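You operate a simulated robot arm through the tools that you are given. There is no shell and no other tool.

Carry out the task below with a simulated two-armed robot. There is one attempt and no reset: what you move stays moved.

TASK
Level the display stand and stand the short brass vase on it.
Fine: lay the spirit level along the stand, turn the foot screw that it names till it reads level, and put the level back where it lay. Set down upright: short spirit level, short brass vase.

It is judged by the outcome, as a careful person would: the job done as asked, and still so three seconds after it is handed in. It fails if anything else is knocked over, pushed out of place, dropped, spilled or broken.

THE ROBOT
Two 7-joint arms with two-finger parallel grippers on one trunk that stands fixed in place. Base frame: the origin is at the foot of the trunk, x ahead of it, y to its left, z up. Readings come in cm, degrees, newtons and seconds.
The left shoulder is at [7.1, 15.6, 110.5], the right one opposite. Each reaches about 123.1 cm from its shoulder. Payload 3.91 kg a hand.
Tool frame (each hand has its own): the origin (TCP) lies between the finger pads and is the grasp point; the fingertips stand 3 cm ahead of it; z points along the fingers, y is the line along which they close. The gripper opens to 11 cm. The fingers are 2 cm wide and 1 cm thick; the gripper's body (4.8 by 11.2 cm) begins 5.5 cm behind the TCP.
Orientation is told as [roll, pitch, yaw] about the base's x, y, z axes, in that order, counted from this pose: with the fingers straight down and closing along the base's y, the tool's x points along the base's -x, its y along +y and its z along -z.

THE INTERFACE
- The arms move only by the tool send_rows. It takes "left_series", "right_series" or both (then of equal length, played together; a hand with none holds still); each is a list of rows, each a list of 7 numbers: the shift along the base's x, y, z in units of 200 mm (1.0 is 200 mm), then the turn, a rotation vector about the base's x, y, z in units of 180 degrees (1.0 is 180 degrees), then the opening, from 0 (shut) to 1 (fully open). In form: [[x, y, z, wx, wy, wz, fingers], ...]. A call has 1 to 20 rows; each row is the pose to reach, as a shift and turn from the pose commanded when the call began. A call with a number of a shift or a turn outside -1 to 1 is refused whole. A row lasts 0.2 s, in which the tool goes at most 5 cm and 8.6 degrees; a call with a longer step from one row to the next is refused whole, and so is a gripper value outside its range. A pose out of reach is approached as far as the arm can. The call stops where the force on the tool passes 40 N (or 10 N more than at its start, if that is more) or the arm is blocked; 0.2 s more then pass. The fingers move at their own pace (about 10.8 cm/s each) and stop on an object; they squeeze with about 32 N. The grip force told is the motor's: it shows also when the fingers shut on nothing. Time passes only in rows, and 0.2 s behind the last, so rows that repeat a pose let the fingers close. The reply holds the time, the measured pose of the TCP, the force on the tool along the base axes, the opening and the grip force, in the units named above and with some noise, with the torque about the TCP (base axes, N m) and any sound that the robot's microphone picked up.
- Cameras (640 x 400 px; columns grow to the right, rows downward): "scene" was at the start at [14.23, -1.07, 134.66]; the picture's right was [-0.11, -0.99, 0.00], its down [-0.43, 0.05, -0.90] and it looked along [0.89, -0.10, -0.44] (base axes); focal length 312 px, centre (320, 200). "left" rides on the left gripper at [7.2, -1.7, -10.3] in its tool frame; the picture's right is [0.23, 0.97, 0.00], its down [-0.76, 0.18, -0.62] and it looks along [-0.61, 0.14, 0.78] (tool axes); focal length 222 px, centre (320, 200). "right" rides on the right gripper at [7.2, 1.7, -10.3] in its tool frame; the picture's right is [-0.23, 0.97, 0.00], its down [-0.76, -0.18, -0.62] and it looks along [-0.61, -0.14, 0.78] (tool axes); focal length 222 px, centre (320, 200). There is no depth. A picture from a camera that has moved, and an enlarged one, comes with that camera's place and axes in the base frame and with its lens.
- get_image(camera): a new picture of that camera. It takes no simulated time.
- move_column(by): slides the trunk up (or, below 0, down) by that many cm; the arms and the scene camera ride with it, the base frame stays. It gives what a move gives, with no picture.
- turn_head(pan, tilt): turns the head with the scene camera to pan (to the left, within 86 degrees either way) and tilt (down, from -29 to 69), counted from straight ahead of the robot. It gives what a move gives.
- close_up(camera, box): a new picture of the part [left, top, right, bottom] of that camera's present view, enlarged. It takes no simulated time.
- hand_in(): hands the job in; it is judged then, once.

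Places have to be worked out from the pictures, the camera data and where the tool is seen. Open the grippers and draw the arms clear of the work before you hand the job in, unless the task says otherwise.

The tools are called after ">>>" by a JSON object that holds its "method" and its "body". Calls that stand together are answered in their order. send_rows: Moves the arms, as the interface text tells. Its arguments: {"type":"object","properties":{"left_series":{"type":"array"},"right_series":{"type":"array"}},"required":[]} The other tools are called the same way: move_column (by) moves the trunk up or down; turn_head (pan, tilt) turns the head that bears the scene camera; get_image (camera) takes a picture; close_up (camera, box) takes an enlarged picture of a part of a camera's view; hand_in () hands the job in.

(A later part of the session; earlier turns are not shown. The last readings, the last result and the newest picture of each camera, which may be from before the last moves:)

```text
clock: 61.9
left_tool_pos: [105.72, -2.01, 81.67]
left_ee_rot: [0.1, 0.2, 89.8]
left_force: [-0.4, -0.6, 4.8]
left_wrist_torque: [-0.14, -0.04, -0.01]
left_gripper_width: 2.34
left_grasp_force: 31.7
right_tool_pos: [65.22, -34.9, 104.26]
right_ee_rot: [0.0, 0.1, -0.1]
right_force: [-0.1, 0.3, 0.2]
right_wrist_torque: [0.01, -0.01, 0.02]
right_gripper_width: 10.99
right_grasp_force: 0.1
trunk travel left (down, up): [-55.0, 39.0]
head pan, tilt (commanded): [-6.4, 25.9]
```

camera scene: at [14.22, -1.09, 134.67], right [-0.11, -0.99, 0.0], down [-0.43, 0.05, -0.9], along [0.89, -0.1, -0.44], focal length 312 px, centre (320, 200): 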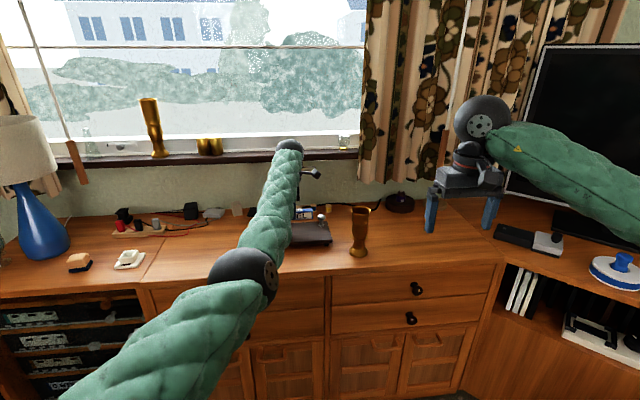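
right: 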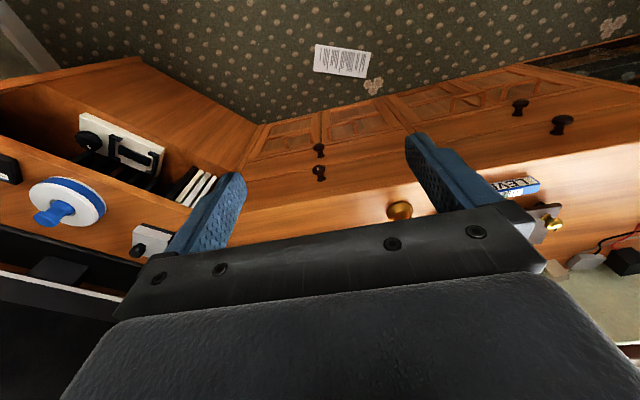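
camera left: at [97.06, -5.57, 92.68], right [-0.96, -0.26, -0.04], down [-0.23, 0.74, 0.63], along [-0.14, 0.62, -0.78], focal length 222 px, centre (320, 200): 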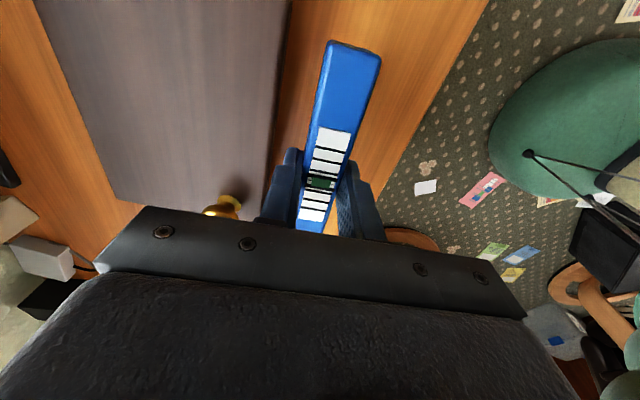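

Light contact (≈5 N). I open the fingers and rise straight up 7 cm.

>>> {"method": "send_rows", "body": {"left_series": [[0, 0, 0, 0, 0, 0, 0.25], [0, 0, 0, 0, 0, 0, 0.4], [0, 0, 0, 0, 0, 0, 0.5], [0, 0, 0, 0, 0, 0, 0.5], [0, 0, 0.06, 0, 0, 0, 0.5], [0, 0, 0.15, 0, 0, 0, 0.5], [0, 0, 0.26, 0, 0, 0, 0.5], [0, 0, 0.36, 0, 0, 0, 0.5], [0, 0, 0.36, 0, 0, 0, 0.5]]}}

>>> {"method": "close_up", "body": {"camera": "left", "box": [200, 25, 440, 235]}}

>>> {"method": "close_up", "body": {"camera": "scene", "box": [245, 195, 345, 255]}}

```text
clock: 63.9
left_tool_pos: [105.73, -2.02, 88.84]
left_ee_rot: [0.2, 0.2, 89.8]
left_force: [0.2, -0.1, -0.4]
left_wrist_torque: [0.01, 0.0, -0.03]
left_gripper_width: 5.49
left_grasp_force: 0.0
right_tool_pos: [65.21, -34.86, 104.22]
right_ee_rot: [0.0, 0.1, 0.1]
right_force: [-0.1, -0.5, -0.4]
right_wrist_torque: [-0.02, -0.06, 0.02]
right_gripper_width: 11.03
right_grasp_force: 0.1
trunk travel left (down, up): [-55.0, 39.0]
head pan, tilt (commanded): [-6.4, 25.9]
```

```text
1.90 times, centred on (320, 130) of left
camera zoom: at [107.3, -9.05, 99.2], right [-0.97, -0.22, 0.0], down [-0.17, 0.76, 0.62], along [-0.14, 0.61, -0.78], focal length 423 px, centre (320, 333)
```

zoom: 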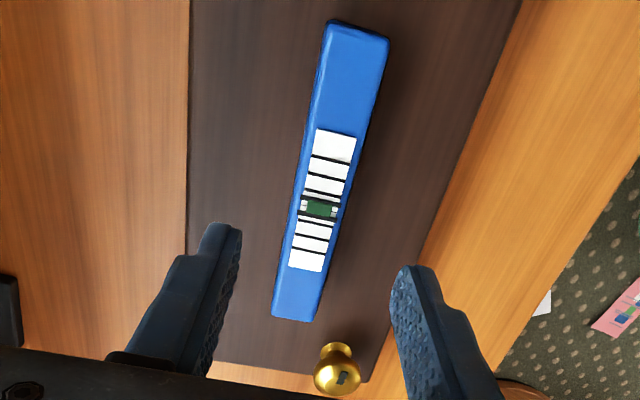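

```text
6.40 times, centred on (295, 225) of scene
camera zoom: at [14.26, -1.11, 134.65], right [-0.11, -0.99, 0.0], down [-0.44, 0.05, -0.9], along [0.89, -0.1, -0.44], focal length 1997 px, centre (480, 40)
```

zoom: 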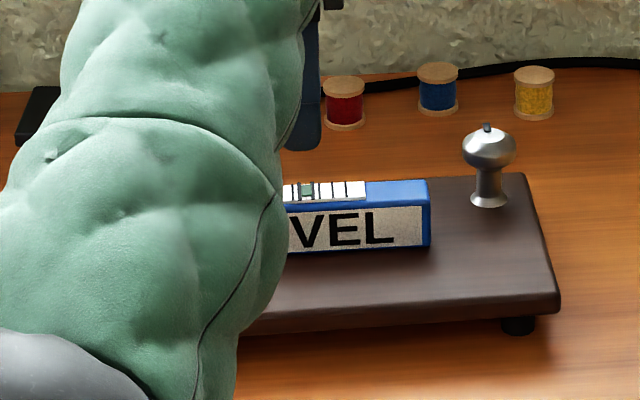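

The level sits on the stand, still reading "LEVEL". Now I swing the left arm up and out to the left to make room for the right arm.

>>> {"method": "send_rows", "body": {"left_series": [[0, 0.05, 0.12, 0, 0, -0.02, 0.5], [0.01, 0.15, 0.25, 0, 0, -0.06, 0.5], [0.02, 0.27, 0.38, 0, 0, -0.1, 0.5], [0.04, 0.4, 0.48, 0, 0, -0.14, 0.5], [0.06, 0.53, 0.55, 0, 0, -0.18, 0.5], [0.08, 0.66, 0.58, 0, 0, -0.22, 0.5], [0.1, 0.8, 0.6, 0, 0, -0.25, 0.5], [0.1, 0.95, 0.6, 0, 0, -0.25, 0.5], [0.1, 1.0, 0.6, 0, 0, -0.25, 0.5]]}}

>>> {"method": "send_rows", "body": {"left_series": [[0, 0.12, 0.02, 0, 0, -0.03, 0.5], [0, 0.25, 0.04, 0, 0, -0.06, 0.5], [0, 0.37, 0.06, 0, 0, -0.09, 0.5], [0, 0.5, 0.08, 0, 0, -0.12, 0.5], [0, 0.5, 0.08, 0, 0, -0.12, 0.5]]}}

>>> {"method": "get_image", "body": {"camera": "scene"}}

>>> {"method": "get_image", "body": {"camera": "right"}}

```text
clock: 65.9
left_tool_pos: [107.77, 17.93, 100.94]
left_ee_rot: [0.2, 0.1, 44.8]
left_force: [-0.1, -0.9, -0.4]
left_wrist_torque: [0.04, 0.0, 0.0]
left_gripper_width: 5.5
left_grasp_force: 0.1
right_tool_pos: [65.15, -34.88, 104.26]
right_ee_rot: [0.1, 0.1, -0.1]
right_force: [0.6, -1.0, 0.3]
right_wrist_torque: [0.01, 0.0, 0.02]
right_gripper_width: 11.01
right_grasp_force: 0.0
trunk travel left (down, up): [-55.0, 39.0]
head pan, tilt (commanded): [-6.4, 25.9]
```

```text
clock: 67.1
left_tool_pos: [107.85, 28.05, 102.4]
left_ee_rot: [0.1, 0.1, 23.1]
left_force: [-0.5, -0.7, 0.4]
left_wrist_torque: [-0.03, 0.02, -0.01]
left_gripper_width: 5.47
left_grasp_force: 0.0
right_tool_pos: [65.21, -34.85, 104.35]
right_ee_rot: [-0.1, 0.1, 0.0]
right_force: [-0.1, 0.4, -0.9]
right_wrist_torque: [0.02, -0.06, 0.01]
right_gripper_width: 11.03
right_grasp_force: 0.0
trunk travel left (down, up): [-55.0, 39.0]
head pan, tilt (commanded): [-6.4, 25.9]
```

```text
taken
camera scene: at [14.25, -1.15, 134.65], right [-0.11, -0.99, 0.0], down [-0.44, 0.05, -0.9], along [0.89, -0.1, -0.44], focal length 312 px, centre (320, 200)
```

scene: 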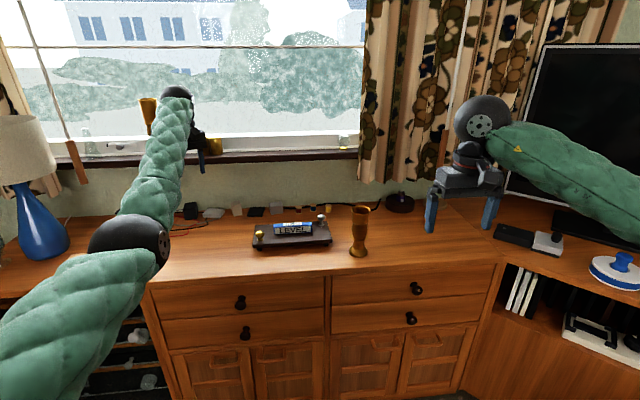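

```text
taken
camera right: at [58.0, -33.15, 114.52], right [0.23, 0.97, 0.0], down [0.76, -0.18, 0.62], along [0.61, -0.14, -0.78], focal length 222 px, centre (320, 200)
```

right: 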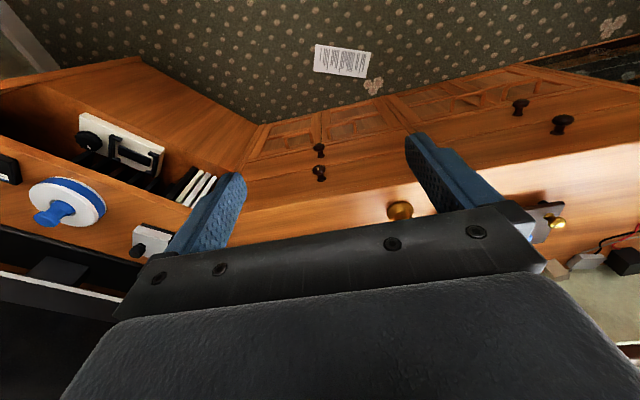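

The view is clear. I check the bubble once more and start moving the right hand in, turning it to yaw -45 on the way.

>>> {"method": "close_up", "body": {"camera": "scene", "box": [270, 215, 330, 245]}}

>>> {"method": "close_up", "body": {"camera": "scene", "box": [240, 190, 380, 270]}}

>>> {"method": "send_rows", "body": {"right_series": [[0.1, 0.08, -0.01, 0, 0, -0.04, 0.6], [0.2, 0.17, -0.02, 0, 0, -0.085, 0.6], [0.3, 0.25, -0.03, 0, 0, -0.125, 0.6], [0.4, 0.33, -0.04, 0, 0, -0.17, 0.6], [0.5, 0.42, -0.05, 0, 0, -0.21, 0.6], [0.6, 0.5, -0.06, 0, 0, -0.25, 0.6], [0.6, 0.5, -0.06, 0, 0, -0.25, 0.6]]}}

```text
10.67 times, centred on (300, 230) of scene
camera zoom: at [14.25, -1.15, 134.65], right [-0.11, -0.99, 0.0], down [-0.44, 0.05, -0.9], along [0.89, -0.1, -0.44], focal length 3328 px, centre (533, -120)
```

zoom: 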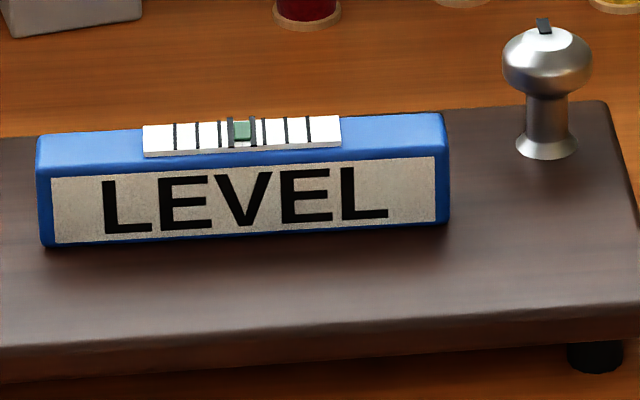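

```text
4.57 times, centred on (310, 230) of scene
camera zoom: at [14.25, -1.15, 134.65], right [-0.11, -0.99, 0.0], down [-0.44, 0.05, -0.9], along [0.89, -0.1, -0.44], focal length 1426 px, centre (366, 63)
```

zoom: 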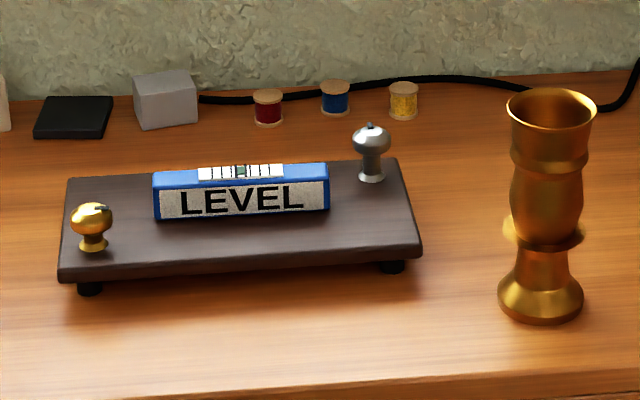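

```text
clock: 68.7
left_tool_pos: [107.83, 28.12, 102.64]
left_ee_rot: [0.2, 0.1, 23.2]
left_force: [0.1, 0.1, -0.2]
left_wrist_torque: [0.02, 0.0, 0.0]
left_gripper_width: 5.48
left_grasp_force: 0.0
right_tool_pos: [77.02, -25.06, 103.01]
right_ee_rot: [0.0, 0.0, -45.0]
right_force: [-0.5, -0.9, 0.6]
right_wrist_torque: [0.0, 0.01, -0.01]
right_gripper_width: 6.58
right_grasp_force: 0.0
trunk travel left (down, up): [-55.0, 39.0]
head pan, tilt (commanded): [-6.4, 25.9]
```

Bubble centred. The right hand continues to about (89, -15, 101.5) with yaw -90.

>>> {"method": "send_rows", "body": {"right_series": [[0.1, 0.08, -0.01, 0, 0, -0.04, 0.6], [0.2, 0.17, -0.02, 0, 0, -0.085, 0.6], [0.3, 0.25, -0.03, 0, 0, -0.125, 0.6], [0.4, 0.33, -0.04, 0, 0, -0.17, 0.6], [0.5, 0.42, -0.06, 0, 0, -0.21, 0.6], [0.6, 0.5, -0.08, 0, 0, -0.25, 0.6], [0.6, 0.5, -0.08, 0, 0, -0.25, 0.6]]}}

>>> {"method": "get_image", "body": {"camera": "scene"}}

```text
clock: 70.3
left_tool_pos: [107.88, 28.07, 102.52]
left_ee_rot: [0.3, 0.1, 23.3]
left_force: [0.3, 0.7, -0.3]
left_wrist_torque: [0.0, -0.04, 0.05]
left_gripper_width: 5.53
left_grasp_force: 0.0
right_tool_pos: [89.13, -14.78, 101.33]
right_ee_rot: [0.0, 0.0, -90.1]
right_force: [0.4, -1.3, -0.2]
right_wrist_torque: [0.01, -0.04, 0.0]
right_gripper_width: 6.59
right_grasp_force: 0.1
trunk travel left (down, up): [-55.0, 39.0]
head pan, tilt (commanded): [-6.4, 25.9]
```

```text
taken
camera scene: at [14.22, -1.13, 134.66], right [-0.11, -0.99, 0.0], down [-0.43, 0.05, -0.9], along [0.89, -0.1, -0.44], focal length 312 px, centre (320, 200)
```

scene: 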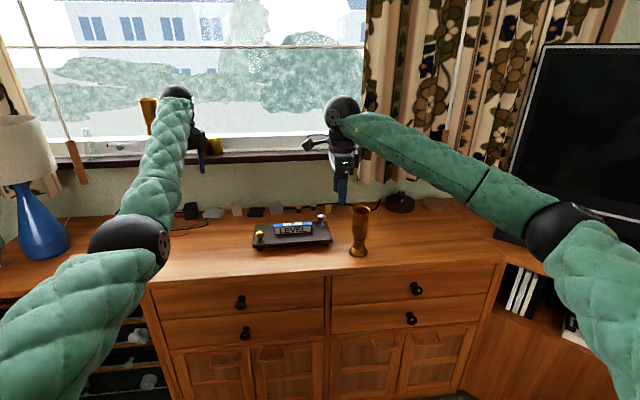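

The right elbow is well out to the right. I go over the level's home spot and then forward over the level on the stand.

>>> {"method": "send_rows", "body": {"right_series": [[0.05, 0.14, -0.1, 0, 0, 0, 0.5], [0.1, 0.28, -0.2, 0, 0, 0, 0.5], [0.15, 0.42, -0.31, 0, 0, 0, 0.5], [0.2, 0.55, -0.41, 0, 0, 0, 0.5], [0.23, 0.63, -0.46, 0, 0, 0, 0.5], [0.3, 0.64, -0.5, 0, 0, 0, 0.5], [0.42, 0.64, -0.56, 0, 0, 0, 0.5], [0.56, 0.64, -0.6, 0, 0, 0, 0.5], [0.7, 0.64, -0.6, 0, 0, 0, 0.5], [0.82, 0.64, -0.6, 0, 0, 0, 0.5], [0.82, 0.64, -0.6, 0, 0, 0, 0.5], [0.82, 0.64, -0.6, 0, 0, 0, 0.5]]}}

>>> {"method": "get_image", "body": {"camera": "scene"}}

>>> {"method": "get_image", "body": {"camera": "right"}}

```text
clock: 72.9
left_tool_pos: [107.91, 28.29, 102.37]
left_ee_rot: [0.2, 0.1, 23.3]
left_force: [0.2, -0.1, 0.1]
left_wrist_torque: [-0.01, 0.0, -0.01]
left_gripper_width: 5.52
left_grasp_force: 0.0
right_tool_pos: [105.46, -1.93, 89.2]
right_ee_rot: [0.1, 0.0, -90.0]
right_force: [0.0, 0.6, -0.3]
right_wrist_torque: [-0.01, 0.01, -0.02]
right_gripper_width: 5.5
right_grasp_force: 0.0
trunk travel left (down, up): [-55.0, 39.0]
head pan, tilt (commanded): [-6.4, 25.9]
```

```text
taken
camera scene: at [14.28, -1.02, 134.65], right [-0.11, -0.99, 0.0], down [-0.44, 0.05, -0.9], along [0.89, -0.1, -0.44], focal length 312 px, centre (320, 200)
```

scene: 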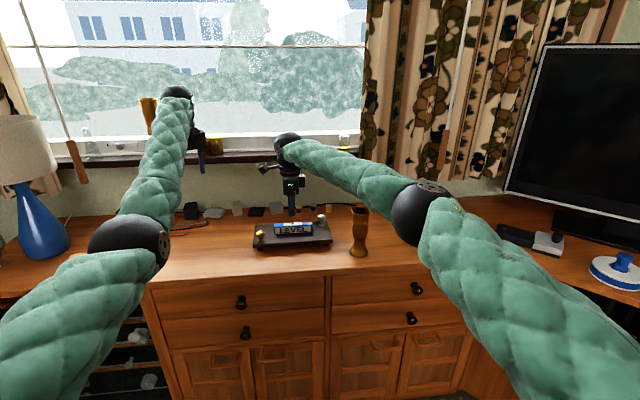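

```text
taken
camera right: at [107.27, 5.42, 99.62], right [0.97, -0.23, 0.0], down [-0.18, -0.76, 0.62], along [-0.14, -0.61, -0.78], focal length 222 px, centre (320, 200)
```

right: 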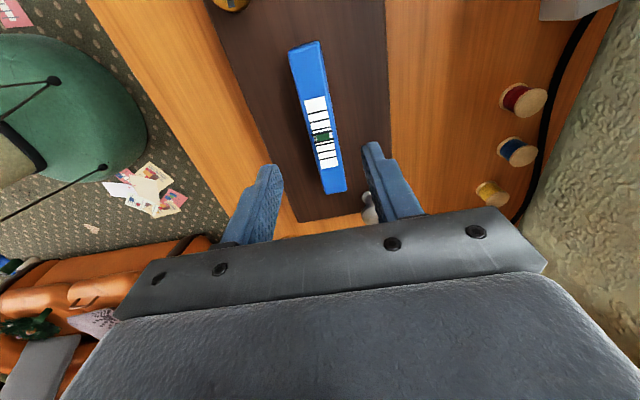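

Excellent posture, and the scene camera still sees the level. I centre the right hand on the level and descend to TCP z≈81.85.

>>> {"method": "send_rows", "body": {"right_series": [[0.012, -0.004, -0.06, 0, 0, 0, 0.5], [0.012, -0.004, -0.14, 0, 0, 0, 0.5], [0.012, -0.004, -0.22, 0, 0, 0, 0.5], [0.012, -0.004, -0.29, 0, 0, 0, 0.5], [0.012, -0.004, -0.34, 0, 0, 0, 0.5], [0.012, -0.004, -0.362, 0, 0, 0, 0.5], [0.012, -0.004, -0.367, 0, 0, 0, 0.5], [0.012, -0.004, -0.367, 0, 0, 0, 0.5]]}}

>>> {"method": "close_up", "body": {"camera": "right", "box": [240, 25, 400, 235]}}

>>> {"method": "close_up", "body": {"camera": "scene", "box": [245, 195, 345, 255]}}

```text
clock: 74.7
left_tool_pos: [107.85, 28.13, 102.47]
left_ee_rot: [0.2, 0.0, 23.2]
left_force: [0.8, 0.5, -0.5]
left_wrist_torque: [0.03, -0.02, 0.0]
left_gripper_width: 5.48
left_grasp_force: 0.1
right_tool_pos: [105.88, -2.2, 81.96]
right_ee_rot: [0.1, 0.0, -89.9]
right_force: [0.4, -0.3, 0.3]
right_wrist_torque: [-0.02, -0.03, -0.03]
right_gripper_width: 5.5
right_grasp_force: 0.1
trunk travel left (down, up): [-55.0, 39.0]
head pan, tilt (commanded): [-6.4, 25.9]
```

```text
1.90 times, centred on (320, 130) of right
camera zoom: at [107.59, 5.16, 92.26], right [0.97, -0.23, 0.0], down [-0.18, -0.76, 0.62], along [-0.14, -0.61, -0.78], focal length 423 px, centre (320, 333)
```

zoom: 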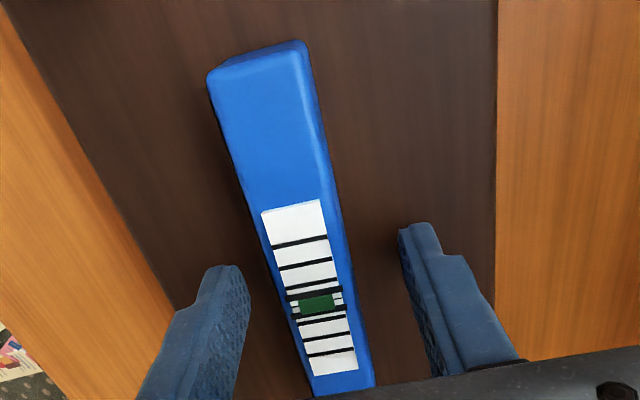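

```text
6.40 times, centred on (295, 225) of scene
camera zoom: at [14.26, -1.06, 134.65], right [-0.11, -0.99, 0.0], down [-0.44, 0.05, -0.9], along [0.89, -0.1, -0.44], focal length 1997 px, centre (480, 40)
```

zoom: 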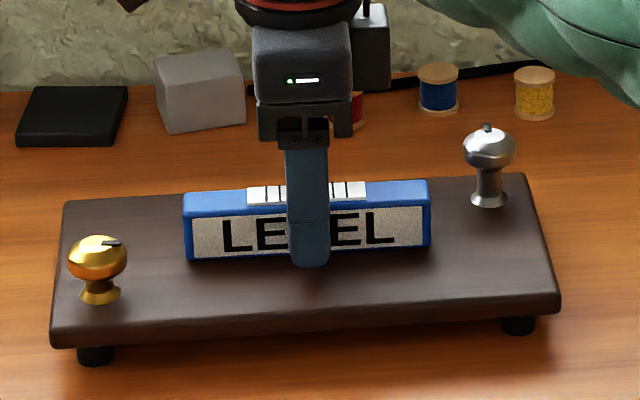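

The level is centred between the right fingers. I close, then lift 4 cm.

>>> {"method": "send_rows", "body": {"right_series": [[0, 0, 0, 0, 0, 0, 0.35], [0, 0, 0, 0, 0, 0, 0.25], [0, 0, 0, 0, 0, 0, 0.15], [0, 0, 0, 0, 0, 0, 0.1], [0, 0, 0, 0, 0, 0, 0.1], [0, 0, 0, 0, 0, 0, 0.1], [0, 0, 0.05, 0, 0, 0, 0.1], [0, 0, 0.12, 0, 0, 0, 0.1], [0, 0, 0.18, 0, 0, 0, 0.1], [0, 0, 0.2, 0, 0, 0, 0.1], [0, 0, 0.2, 0, 0, 0, 0.1]]}}

>>> {"method": "close_up", "body": {"camera": "right", "box": [240, 25, 400, 235]}}

>>> {"method": "close_up", "body": {"camera": "scene", "box": [245, 195, 345, 255]}}

```text
clock: 77.1
left_tool_pos: [107.95, 28.15, 102.36]
left_ee_rot: [0.3, 0.1, 23.2]
left_force: [-0.2, 0.2, 0.6]
left_wrist_torque: [0.0, 0.0, -0.02]
left_gripper_width: 5.51
left_grasp_force: 0.0
right_tool_pos: [105.78, -2.01, 86.01]
right_ee_rot: [-0.1, 0.0, -90.0]
right_force: [0.5, 0.4, -0.3]
right_wrist_torque: [0.0, 0.02, -0.01]
right_gripper_width: 2.34
right_grasp_force: 31.8
trunk travel left (down, up): [-55.0, 39.0]
head pan, tilt (commanded): [-6.4, 25.9]
```

```text
1.90 times, centred on (320, 130) of right
camera zoom: at [107.55, 5.27, 96.28], right [0.97, -0.23, 0.0], down [-0.18, -0.76, 0.62], along [-0.14, -0.61, -0.78], focal length 423 px, centre (320, 333)
```

zoom: 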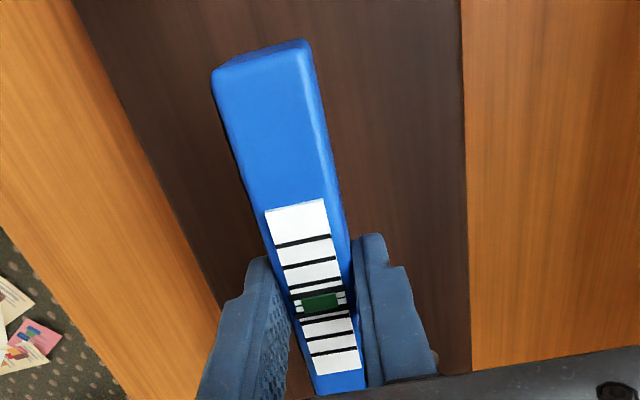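

```text
6.40 times, centred on (295, 225) of scene
camera zoom: at [14.28, -1.06, 134.65], right [-0.11, -0.99, 0.0], down [-0.44, 0.05, -0.9], along [0.89, -0.1, -0.44], focal length 1997 px, centre (480, 40)
```

zoom: 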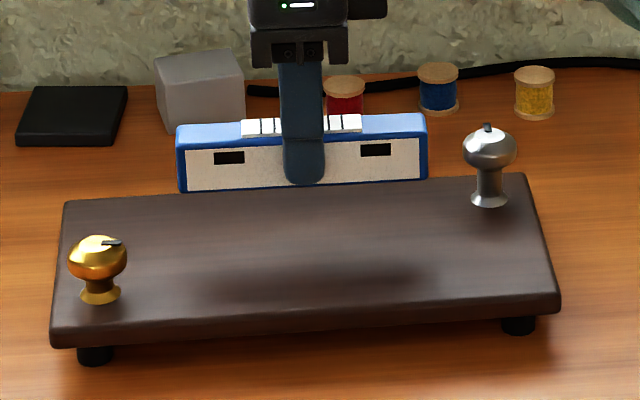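

Lifted; the label blanks to dashes off-surface, as expected. I carry it back 12.2 cm to its home and lower to ~0.5 cm above the table.

>>> {"method": "send_rows", "body": {"right_series": [[-0.06, -0.002, 0, 0, 0, 0, 0.1], [-0.18, -0.003, 0, 0, 0, 0, 0.1], [-0.32, -0.004, 0, 0, 0, 0, 0.1], [-0.46, -0.005, 0, 0, 0, 0, 0.1], [-0.56, -0.005, 0, 0, 0, 0, 0.1], [-0.607, -0.005, 0, 0, 0, 0, 0.1], [-0.607, -0.005, -0.06, 0, 0, 0, 0.1], [-0.607, -0.005, -0.14, 0, 0, 0, 0.1], [-0.607, -0.005, -0.22, 0, 0, 0, 0.1], [-0.607, -0.005, -0.29, 0, 0, 0, 0.1], [-0.607, -0.005, -0.335, 0, 0, 0, 0.1], [-0.607, -0.005, -0.335, 0, 0, 0, 0.1]]}}

>>> {"method": "close_up", "body": {"camera": "scene", "box": [245, 200, 345, 275]}}

>>> {"method": "get_image", "body": {"camera": "scene"}}

```text
clock: 79.7
left_tool_pos: [107.94, 28.28, 102.34]
left_ee_rot: [0.2, 0.1, 23.3]
left_force: [0.6, 0.1, -0.1]
left_wrist_torque: [-0.02, 0.01, 0.02]
left_gripper_width: 5.5
left_grasp_force: 0.0
right_tool_pos: [93.56, -2.41, 79.24]
right_ee_rot: [0.0, 0.0, -90.0]
right_force: [-0.3, -0.2, -1.6]
right_wrist_torque: [-0.01, 0.01, 0.03]
right_gripper_width: 2.32
right_grasp_force: 32.2
trunk travel left (down, up): [-55.0, 39.0]
head pan, tilt (commanded): [-6.4, 25.9]
```

```text
5.33 times, centred on (295, 238) of scene
camera zoom: at [14.26, -1.06, 134.65], right [-0.11, -0.99, 0.0], down [-0.44, 0.05, -0.9], along [0.89, -0.1, -0.44], focal length 1664 px, centre (453, 0)
```

zoom: 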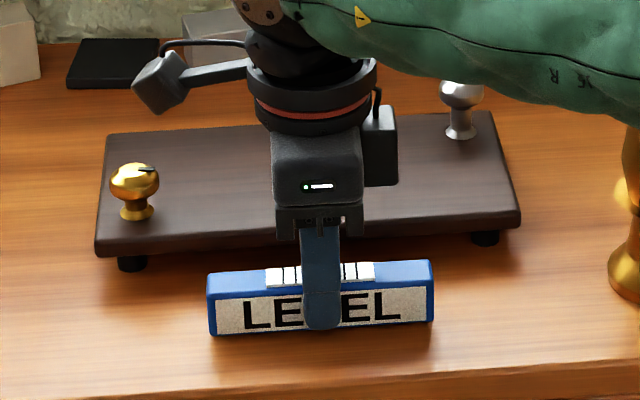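

```text
taken
camera scene: at [14.26, -1.06, 134.65], right [-0.11, -0.99, 0.0], down [-0.44, 0.05, -0.9], along [0.89, -0.1, -0.44], focal length 312 px, centre (320, 200)
```

scene: 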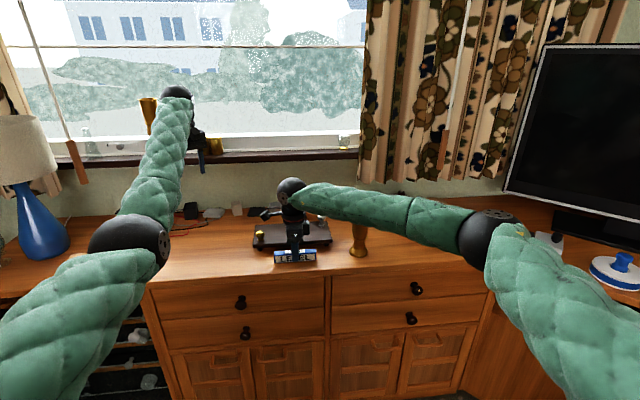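

The level's image matches its original place (edges at the same columns). I lower it in small steps to contact.

>>> {"method": "send_rows", "body": {"right_series": [[0, 0, -0.01, 0, 0, 0, 0.1], [0, 0, -0.018, 0, 0, 0, 0.1], [0, 0, -0.018, 0, 0, 0, 0.1]]}}

```text
clock: 80.5
left_tool_pos: [107.87, 28.17, 102.38]
left_ee_rot: [0.2, 0.1, 23.1]
left_force: [-0.5, -0.4, -0.5]
left_wrist_torque: [-0.02, -0.03, 0.03]
left_gripper_width: 5.51
left_grasp_force: 0.0
right_tool_pos: [93.68, -2.15, 79.01]
right_ee_rot: [0.0, 0.0, -90.1]
right_force: [-0.7, -0.3, -1.5]
right_wrist_torque: [0.0, -0.01, 0.01]
right_gripper_width: 2.32
right_grasp_force: 32.3
trunk travel left (down, up): [-55.0, 39.0]
head pan, tilt (commanded): [-6.4, 25.9]
```

Not touching yet (−1.5 N is its weight). Another 0.2 cm.

>>> {"method": "send_rows", "body": {"right_series": [[0, 0, -0.005, 0, 0, 0, 0.1], [0, 0, -0.01, 0, 0, 0, 0.1], [0, 0, -0.01, 0, 0, 0, 0.1]]}}

```text
clock: 81.3
left_tool_pos: [107.86, 28.19, 102.36]
left_ee_rot: [0.2, 0.1, 23.2]
left_force: [0.1, 0.1, -0.2]
left_wrist_torque: [0.0, 0.02, -0.02]
left_gripper_width: 5.49
left_grasp_force: 0.1
right_tool_pos: [93.75, -2.25, 78.68]
right_ee_rot: [0.0, 0.0, -90.0]
right_force: [0.3, 0.5, -1.4]
right_wrist_torque: [0.01, 0.02, -0.01]
right_gripper_width: 2.34
right_grasp_force: 32.0
trunk travel left (down, up): [-55.0, 39.0]
head pan, tilt (commanded): [-6.4, 25.9]
```

Still free; another 0.15 cm.

>>> {"method": "send_rows", "body": {"right_series": [[0, 0, -0.004, 0, 0, 0, 0.1], [0, 0, -0.008, 0, 0, 0, 0.1], [0, 0, -0.008, 0, 0, 0, 0.1]]}}

>>> {"method": "close_up", "body": {"camera": "scene", "box": [270, 245, 320, 270]}}

```text
clock: 82.1
left_tool_pos: [107.91, 28.1, 102.53]
left_ee_rot: [0.3, 0.0, 23.2]
left_force: [-0.4, 0.1, -0.4]
left_wrist_torque: [0.0, 0.0, 0.01]
left_gripper_width: 5.49
left_grasp_force: 0.0
right_tool_pos: [93.72, -2.25, 78.77]
right_ee_rot: [0.0, 0.0, -89.9]
right_force: [-0.1, 0.7, 8.4]
right_wrist_torque: [-0.1, 0.01, 0.07]
right_gripper_width: 2.34
right_grasp_force: 32.4
trunk travel left (down, up): [-55.0, 39.0]
head pan, tilt (commanded): [-6.4, 25.9]
```

```text
12.80 times, centred on (295, 258) of scene
camera zoom: at [14.18, -1.07, 134.67], right [-0.11, -0.99, 0.0], down [-0.43, 0.05, -0.9], along [0.89, -0.1, -0.44], focal length 3993 px, centre (640, -536)
```

zoom: 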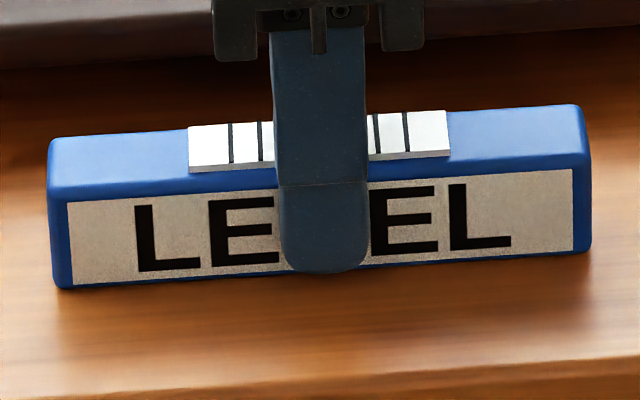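

Contact at 8 N and the corners match the original picture within ~1 mm. I open and rise straight up.

>>> {"method": "send_rows", "body": {"right_series": [[0, 0, 0.004, 0, 0, 0, 0.1], [0, 0, 0.004, 0, 0, 0, 0.25], [0, 0, 0.004, 0, 0, 0, 0.4], [0, 0, 0.004, 0, 0, 0, 0.5], [0, 0, 0.004, 0, 0, 0, 0.5], [0, 0, 0.05, 0, 0, 0, 0.5], [0, 0, 0.13, 0, 0, 0, 0.5], [0, 0, 0.25, 0, 0, 0, 0.5], [0, 0, 0.4, 0, 0, 0, 0.5], [0, 0, 0.55, 0, 0, 0, 0.5], [0, 0, 0.7, 0, 0, 0, 0.5], [0, 0, 0.8, 0, 0, 0, 0.5], [0, 0, 0.8, 0, 0, 0, 0.5]]}}

>>> {"method": "close_up", "body": {"camera": "scene", "box": [270, 245, 320, 270]}}

>>> {"method": "get_image", "body": {"camera": "scene"}}

>>> {"method": "get_image", "body": {"camera": "right"}}

```text
clock: 84.9
left_tool_pos: [107.89, 28.14, 102.25]
left_ee_rot: [0.1, 0.2, 23.2]
left_force: [-0.2, -0.2, 0.5]
left_wrist_torque: [-0.05, 0.0, 0.0]
left_gripper_width: 5.49
left_grasp_force: 0.0
right_tool_pos: [93.71, -2.12, 94.73]
right_ee_rot: [-0.2, 0.0, -90.0]
right_force: [-0.3, -0.2, -0.1]
right_wrist_torque: [-0.01, 0.0, 0.01]
right_gripper_width: 5.48
right_grasp_force: 0.1
trunk travel left (down, up): [-55.0, 39.0]
head pan, tilt (commanded): [-6.4, 25.9]
```

```text
12.80 times, centred on (295, 258) of scene
camera zoom: at [14.28, -1.08, 134.65], right [-0.11, -0.99, 0.0], down [-0.44, 0.05, -0.9], along [0.89, -0.1, -0.44], focal length 3993 px, centre (640, -536)
```

zoom: 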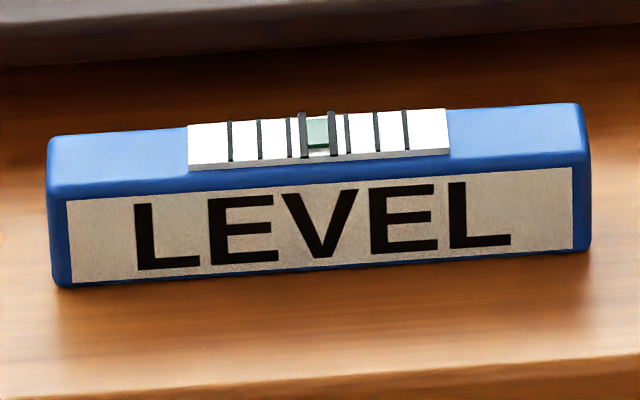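

```text
taken
camera scene: at [14.28, -1.08, 134.65], right [-0.11, -0.99, 0.0], down [-0.44, 0.05, -0.9], along [0.89, -0.1, -0.44], focal length 312 px, centre (320, 200)
```

scene: 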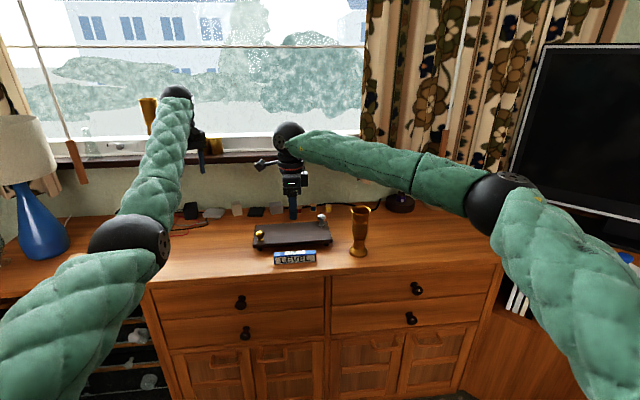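

```text
taken
camera right: at [95.44, 5.18, 105.0], right [0.97, -0.23, 0.0], down [-0.18, -0.76, 0.62], along [-0.14, -0.61, -0.78], focal length 222 px, centre (320, 200)
```

right: 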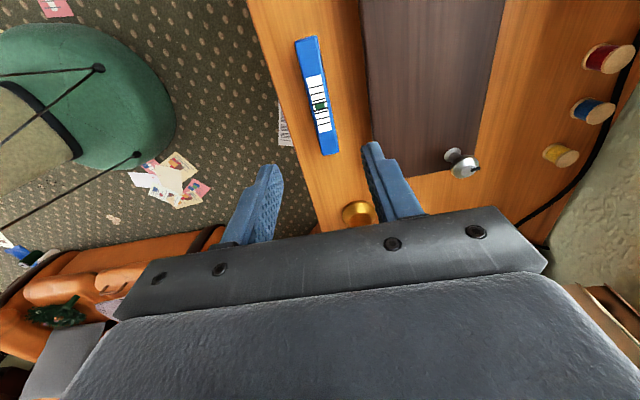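

The level is back in place reading LEVEL with the bubble centred. Now the vase: I zoom in to work out its profile and exact place.

>>> {"method": "close_up", "body": {"camera": "scene", "box": [342, 198, 378, 264]}}

>>> {"method": "close_up", "body": {"camera": "scene", "box": [245, 200, 345, 270]}}

```text
6.06 times, centred on (360, 231) of scene
camera zoom: at [14.28, -1.08, 134.65], right [-0.11, -0.99, 0.0], down [-0.44, 0.05, -0.9], along [0.89, -0.1, -0.44], focal length 1891 px, centre (78, 12)
```

zoom: 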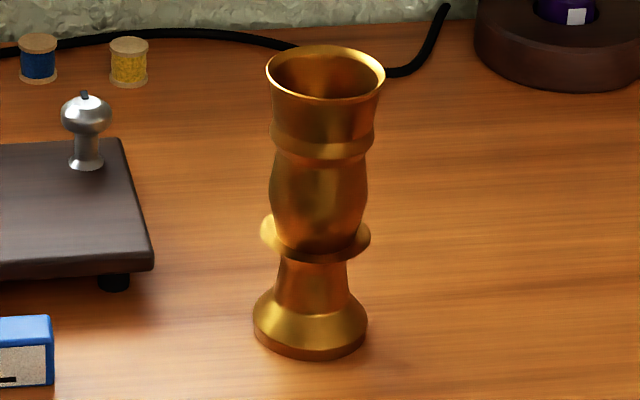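

```text
5.71 times, centred on (295, 235) of scene
camera zoom: at [14.28, -1.08, 134.65], right [-0.11, -0.99, 0.0], down [-0.44, 0.05, -0.9], along [0.89, -0.1, -0.44], focal length 1783 px, centre (463, 0)
```

zoom: 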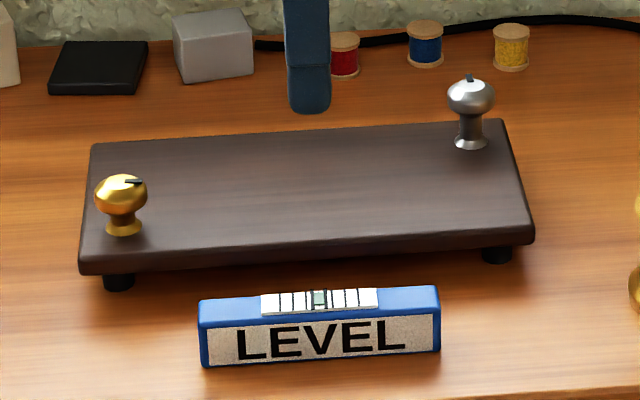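

The vase axis is at about (96.5, -22.9), rim ≈90.5 high with radius ≈2.95, foot radius ≈3.1. I'll grip it from above just under the rim; first I move the right hand up and toward it, opening the fingers to 9 cm.

>>> {"method": "send_rows", "body": {"right_series": [[0.02, -0.08, 0.1, 0, 0, 0, 0.6], [0.04, -0.2, 0.2, 0, 0, 0, 0.7], [0.06, -0.35, 0.25, 0, 0, 0, 0.8], [0.08, -0.5, 0.25, 0, 0, 0, 0.8], [0.1, -0.65, 0.25, 0, 0, 0, 0.8], [0.12, -0.8, 0.25, 0, 0, 0, 0.8], [0.14, -0.9, 0.25, 0, 0, 0, 0.8], [0.14, -0.9, 0.25, 0, 0, 0, 0.8]]}}

>>> {"method": "get_image", "body": {"camera": "scene"}}

>>> {"method": "get_image", "body": {"camera": "right"}}

```text
clock: 86.7
left_tool_pos: [107.83, 28.22, 102.49]
left_ee_rot: [0.2, 0.1, 23.1]
left_force: [0.1, -0.6, -0.1]
left_wrist_torque: [0.0, 0.0, -0.01]
left_gripper_width: 5.5
left_grasp_force: 0.0
right_tool_pos: [96.59, -20.38, 99.77]
right_ee_rot: [0.0, 0.0, -90.0]
right_force: [-0.2, 0.7, 0.1]
right_wrist_torque: [0.0, -0.02, -0.01]
right_gripper_width: 8.81
right_grasp_force: 0.0
trunk travel left (down, up): [-55.0, 39.0]
head pan, tilt (commanded): [-6.4, 25.9]
```

```text
taken
camera scene: at [14.26, -1.05, 134.65], right [-0.11, -0.99, 0.0], down [-0.44, 0.05, -0.9], along [0.89, -0.1, -0.44], focal length 312 px, centre (320, 200)
```

scene: 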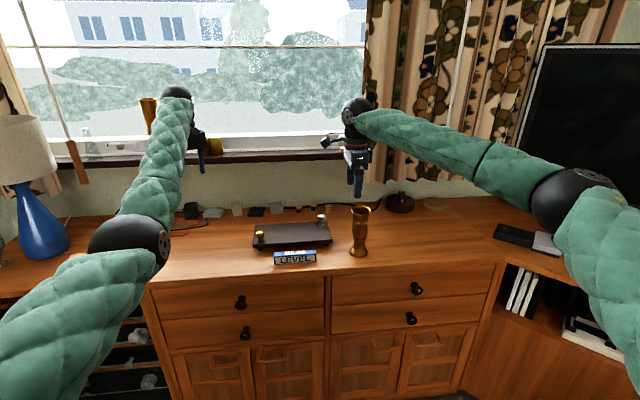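

```text
taken
camera right: at [98.27, -12.94, 110.06], right [0.97, -0.23, 0.0], down [-0.18, -0.76, 0.62], along [-0.14, -0.61, -0.78], focal length 222 px, centre (320, 200)
```

right: 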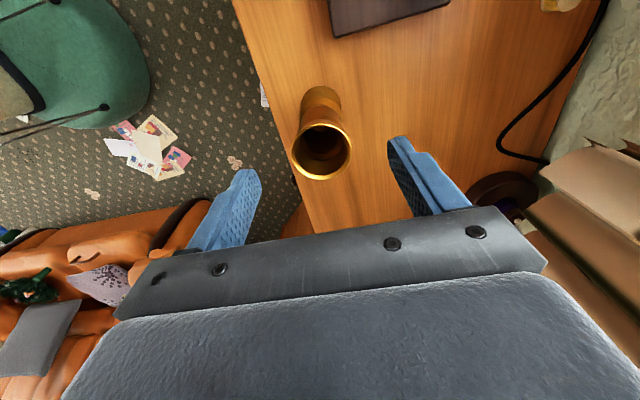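

The rim is seen at roughly (96.1, -22.4). I move over it at z≈95.5 (tips still 2 cm above the rim) and check the alignment from both cameras.

>>> {"method": "send_rows", "body": {"right_series": [[-0.01, -0.05, 0, 0, 0, 0, 0.8], [-0.022, -0.1, -0.05, 0, 0, 0, 0.8], [-0.022, -0.1, -0.12, 0, 0, 0, 0.8], [-0.022, -0.1, -0.19, 0, 0, 0, 0.8], [-0.022, -0.1, -0.215, 0, 0, 0, 0.8], [-0.022, -0.1, -0.215, 0, 0, 0, 0.8]]}}

>>> {"method": "close_up", "body": {"camera": "scene", "box": [325, 170, 395, 265]}}

>>> {"method": "close_up", "body": {"camera": "right", "box": [180, 50, 460, 240]}}

```text
clock: 88.1
left_tool_pos: [107.91, 28.13, 102.59]
left_ee_rot: [0.3, 0.2, 23.3]
left_force: [-0.1, -1.1, -0.4]
left_wrist_torque: [-0.03, 0.01, -0.02]
left_gripper_width: 5.48
left_grasp_force: 0.0
right_tool_pos: [96.13, -22.22, 95.5]
right_ee_rot: [0.1, 0.0, -90.0]
right_force: [0.1, 0.4, -0.5]
right_wrist_torque: [-0.03, -0.02, -0.03]
right_gripper_width: 8.82
right_grasp_force: 0.0
trunk travel left (down, up): [-55.0, 39.0]
head pan, tilt (commanded): [-6.4, 25.9]
```

```text
4.21 times, centred on (360, 218) of scene
camera zoom: at [14.25, -1.09, 134.65], right [-0.11, -0.99, 0.0], down [-0.44, 0.05, -0.9], along [0.89, -0.1, -0.44], focal length 1314 px, centre (152, 126)
```

zoom: 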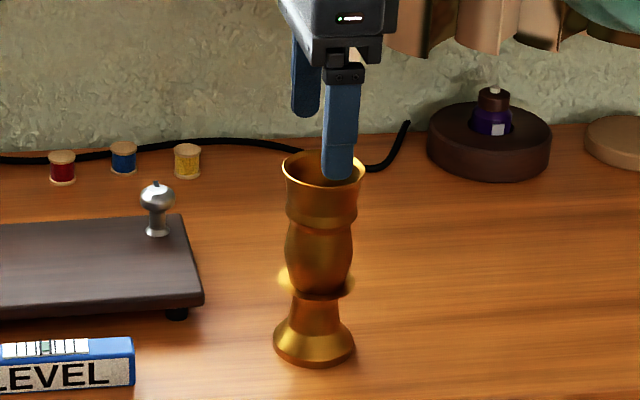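

```text
2.11 times, centred on (320, 145) of right
camera zoom: at [97.75, -14.99, 105.73], right [0.97, -0.23, 0.0], down [-0.18, -0.76, 0.62], along [-0.14, -0.61, -0.78], focal length 468 px, centre (320, 316)
```

zoom: 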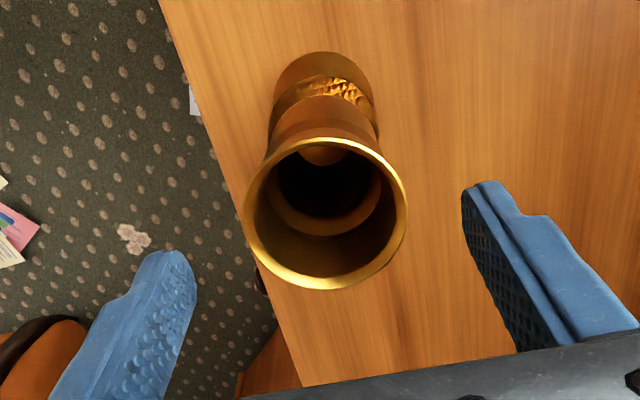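

Refined from both cameras: rim at about (96.3, -22.4, 90.8). I shift by (+0.2, -0.15) and descend to TCP z≈89.6 with the fingers open around the cup, then check.

>>> {"method": "send_rows", "body": {"right_series": [[0.01, -0.0075, -0.02, 0, 0, 0, 0.8], [0.01, -0.0075, -0.08, 0, 0, 0, 0.8], [0.01, -0.0075, -0.15, 0, 0, 0, 0.8], [0.01, -0.0075, -0.22, 0, 0, 0, 0.8], [0.01, -0.0075, -0.275, 0, 0, 0, 0.8], [0.01, -0.0075, -0.295, 0, 0, 0, 0.8], [0.01, -0.0075, -0.295, 0, 0, 0, 0.8]]}}

>>> {"method": "close_up", "body": {"camera": "right", "box": [180, 50, 460, 240]}}

>>> {"method": "close_up", "body": {"camera": "scene", "box": [325, 170, 395, 265]}}

```text
clock: 89.7
left_tool_pos: [107.96, 28.09, 102.4]
left_ee_rot: [0.2, 0.1, 23.1]
left_force: [-0.1, -0.6, 0.2]
left_wrist_torque: [-0.01, 0.01, -0.01]
left_gripper_width: 5.48
left_grasp_force: 0.1
right_tool_pos: [96.36, -22.41, 89.55]
right_ee_rot: [0.0, -0.1, -90.0]
right_force: [0.1, 0.9, -0.4]
right_wrist_torque: [0.01, 0.02, -0.04]
right_gripper_width: 8.8
right_grasp_force: 0.1
trunk travel left (down, up): [-55.0, 39.0]
head pan, tilt (commanded): [-6.4, 25.9]
```

```text
2.11 times, centred on (320, 145) of right
camera zoom: at [98.0, -14.94, 99.81], right [0.97, -0.23, 0.0], down [-0.18, -0.76, 0.62], along [-0.14, -0.61, -0.78], focal length 468 px, centre (320, 316)
```

zoom: 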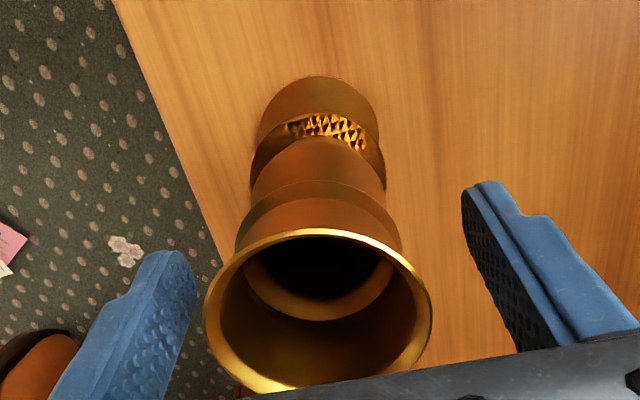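

```text
4.21 times, centred on (360, 218) of scene
camera zoom: at [14.26, -1.08, 134.65], right [-0.11, -0.99, 0.0], down [-0.44, 0.05, -0.9], along [0.89, -0.1, -0.44], focal length 1314 px, centre (152, 126)
```

zoom: 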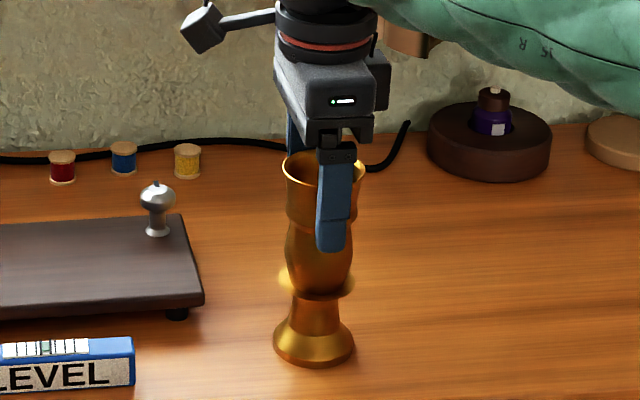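

The cup is centred between the fingers within about 1–2 mm. I close in gentle steps so the vase isn't knocked.

>>> {"method": "send_rows", "body": {"right_series": [[0, 0, 0, 0, 0, 0, 0.7], [0, 0, 0, 0, 0, 0, 0.62], [0, 0, 0, 0, 0, 0, 0.58], [0, 0, 0, 0, 0, 0, 0.56], [0, 0, 0, 0, 0, 0, 0.54], [0, 0, 0, 0, 0, 0, 0.53], [0, 0, 0, 0, 0, 0, 0.52], [0, 0, 0, 0, 0, 0, 0.51], [0, 0, 0, 0, 0, 0, 0.5], [0, 0, 0, 0, 0, 0, 0.48], [0, 0, 0, 0, 0, 0, 0.45], [0, 0, 0, 0, 0, 0, 0.4], [0, 0, 0, 0, 0, 0, 0.4], [0, 0, 0, 0, 0, 0, 0.4]]}}

>>> {"method": "close_up", "body": {"camera": "scene", "box": [325, 170, 395, 265]}}

>>> {"method": "close_up", "body": {"camera": "right", "box": [180, 50, 460, 240]}}

```text
clock: 92.7
left_tool_pos: [107.97, 28.11, 102.45]
left_ee_rot: [0.2, 0.1, 23.2]
left_force: [-0.2, 0.1, 0.5]
left_wrist_torque: [0.05, -0.01, 0.02]
left_gripper_width: 5.51
left_grasp_force: 0.0
right_tool_pos: [96.24, -22.35, 89.47]
right_ee_rot: [0.0, 0.0, -90.0]
right_force: [-1.3, 1.1, -0.1]
right_wrist_torque: [0.04, -0.04, 0.0]
right_gripper_width: 5.83
right_grasp_force: 31.5
trunk travel left (down, up): [-55.0, 39.0]
head pan, tilt (commanded): [-6.4, 25.9]
```

```text
4.21 times, centred on (360, 218) of scene
camera zoom: at [14.24, -1.07, 134.66], right [-0.11, -0.99, 0.0], down [-0.43, 0.05, -0.9], along [0.89, -0.1, -0.44], focal length 1314 px, centre (152, 126)
```

zoom: 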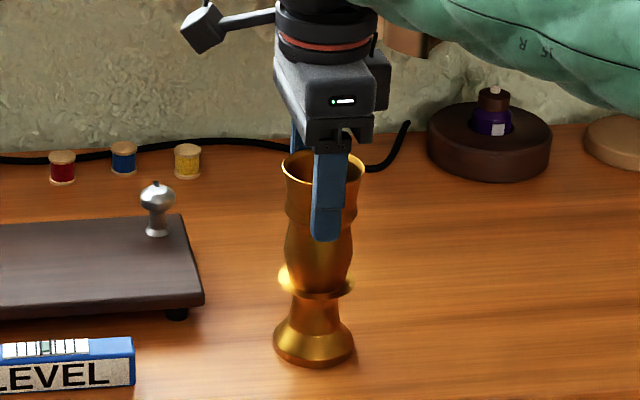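

```text
2.11 times, centred on (320, 145) of right
camera zoom: at [97.98, -14.94, 99.83], right [0.97, -0.23, 0.0], down [-0.18, -0.76, 0.62], along [-0.14, -0.61, -0.78], focal length 468 px, centre (320, 316)
```

zoom: 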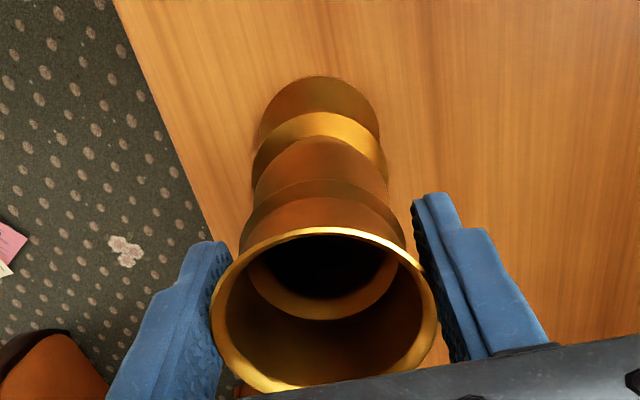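

The vase is gripped at the rim (5.83 cm). I lift slowly 1 cm and check the weight and hold.

>>> {"method": "send_rows", "body": {"right_series": [[0, 0, 0.01, 0, 0, 0, 0.4], [0, 0, 0.025, 0, 0, 0, 0.4], [0, 0, 0.04, 0, 0, 0, 0.4], [0, 0, 0.055, 0, 0, 0, 0.4], [0, 0, 0.055, 0, 0, 0, 0.4], [0, 0, 0.055, 0, 0, 0, 0.4]]}}

>>> {"method": "close_up", "body": {"camera": "scene", "box": [325, 170, 395, 265]}}

```text
clock: 94.1
left_tool_pos: [107.91, 28.21, 102.37]
left_ee_rot: [0.1, 0.1, 23.2]
left_force: [0.2, -0.7, 1.5]
left_wrist_torque: [-0.01, -0.02, -0.01]
left_gripper_width: 5.49
left_grasp_force: 0.1
right_tool_pos: [96.34, -22.37, 90.54]
right_ee_rot: [-0.1, -0.1, -90.0]
right_force: [-0.8, 0.6, -8.7]
right_wrist_torque: [0.08, 0.0, 0.03]
right_gripper_width: 5.83
right_grasp_force: 31.7
trunk travel left (down, up): [-55.0, 39.0]
head pan, tilt (commanded): [-6.4, 25.9]
```

```text
4.21 times, centred on (360, 218) of scene
camera zoom: at [14.34, -1.1, 134.64], right [-0.11, -0.99, 0.0], down [-0.44, 0.05, -0.9], along [0.89, -0.1, -0.44], focal length 1314 px, centre (152, 126)
```

zoom: 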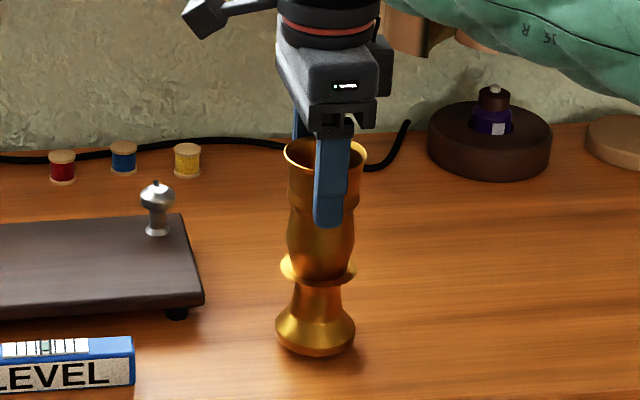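

It weighs about 0.87 kg and hangs upright. I lift it another 9 cm smoothly.

>>> {"method": "send_rows", "body": {"right_series": [[0, 0, 0.02, 0, 0, 0, 0.4], [0, 0, 0.06, 0, 0, 0, 0.4], [0, 0, 0.12, 0, 0, 0, 0.4], [0, 0, 0.19, 0, 0, 0, 0.4], [0, 0, 0.26, 0, 0, 0, 0.4], [0, 0, 0.33, 0, 0, 0, 0.4], [0, 0, 0.39, 0, 0, 0, 0.4], [0, 0, 0.43, 0, 0, 0, 0.4], [0, 0, 0.45, 0, 0, 0, 0.4], [0, 0, 0.45, 0, 0, 0, 0.4], [0, 0, 0.45, 0, 0, 0, 0.4]]}}

>>> {"method": "get_image", "body": {"camera": "scene"}}

```text
clock: 96.5
left_tool_pos: [107.89, 28.1, 102.3]
left_ee_rot: [0.2, 0.2, 23.3]
left_force: [-0.2, -0.4, 0.2]
left_wrist_torque: [-0.03, 0.0, -0.02]
left_gripper_width: 5.5
left_grasp_force: 0.1
right_tool_pos: [96.29, -22.46, 99.44]
right_ee_rot: [-0.1, 0.1, -90.0]
right_force: [0.4, -0.6, -9.0]
right_wrist_torque: [0.06, -0.02, 0.02]
right_gripper_width: 5.84
right_grasp_force: 31.8
trunk travel left (down, up): [-55.0, 39.0]
head pan, tilt (commanded): [-6.4, 25.9]
```

```text
taken
camera scene: at [14.34, -1.1, 134.64], right [-0.11, -0.99, 0.0], down [-0.44, 0.05, -0.9], along [0.89, -0.1, -0.44], focal length 312 px, centre (320, 200)
```

scene: 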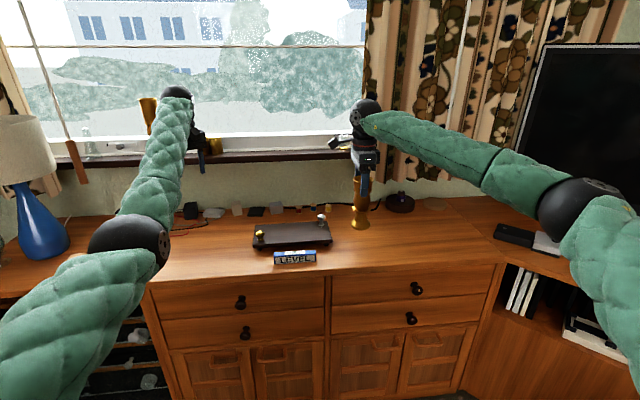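

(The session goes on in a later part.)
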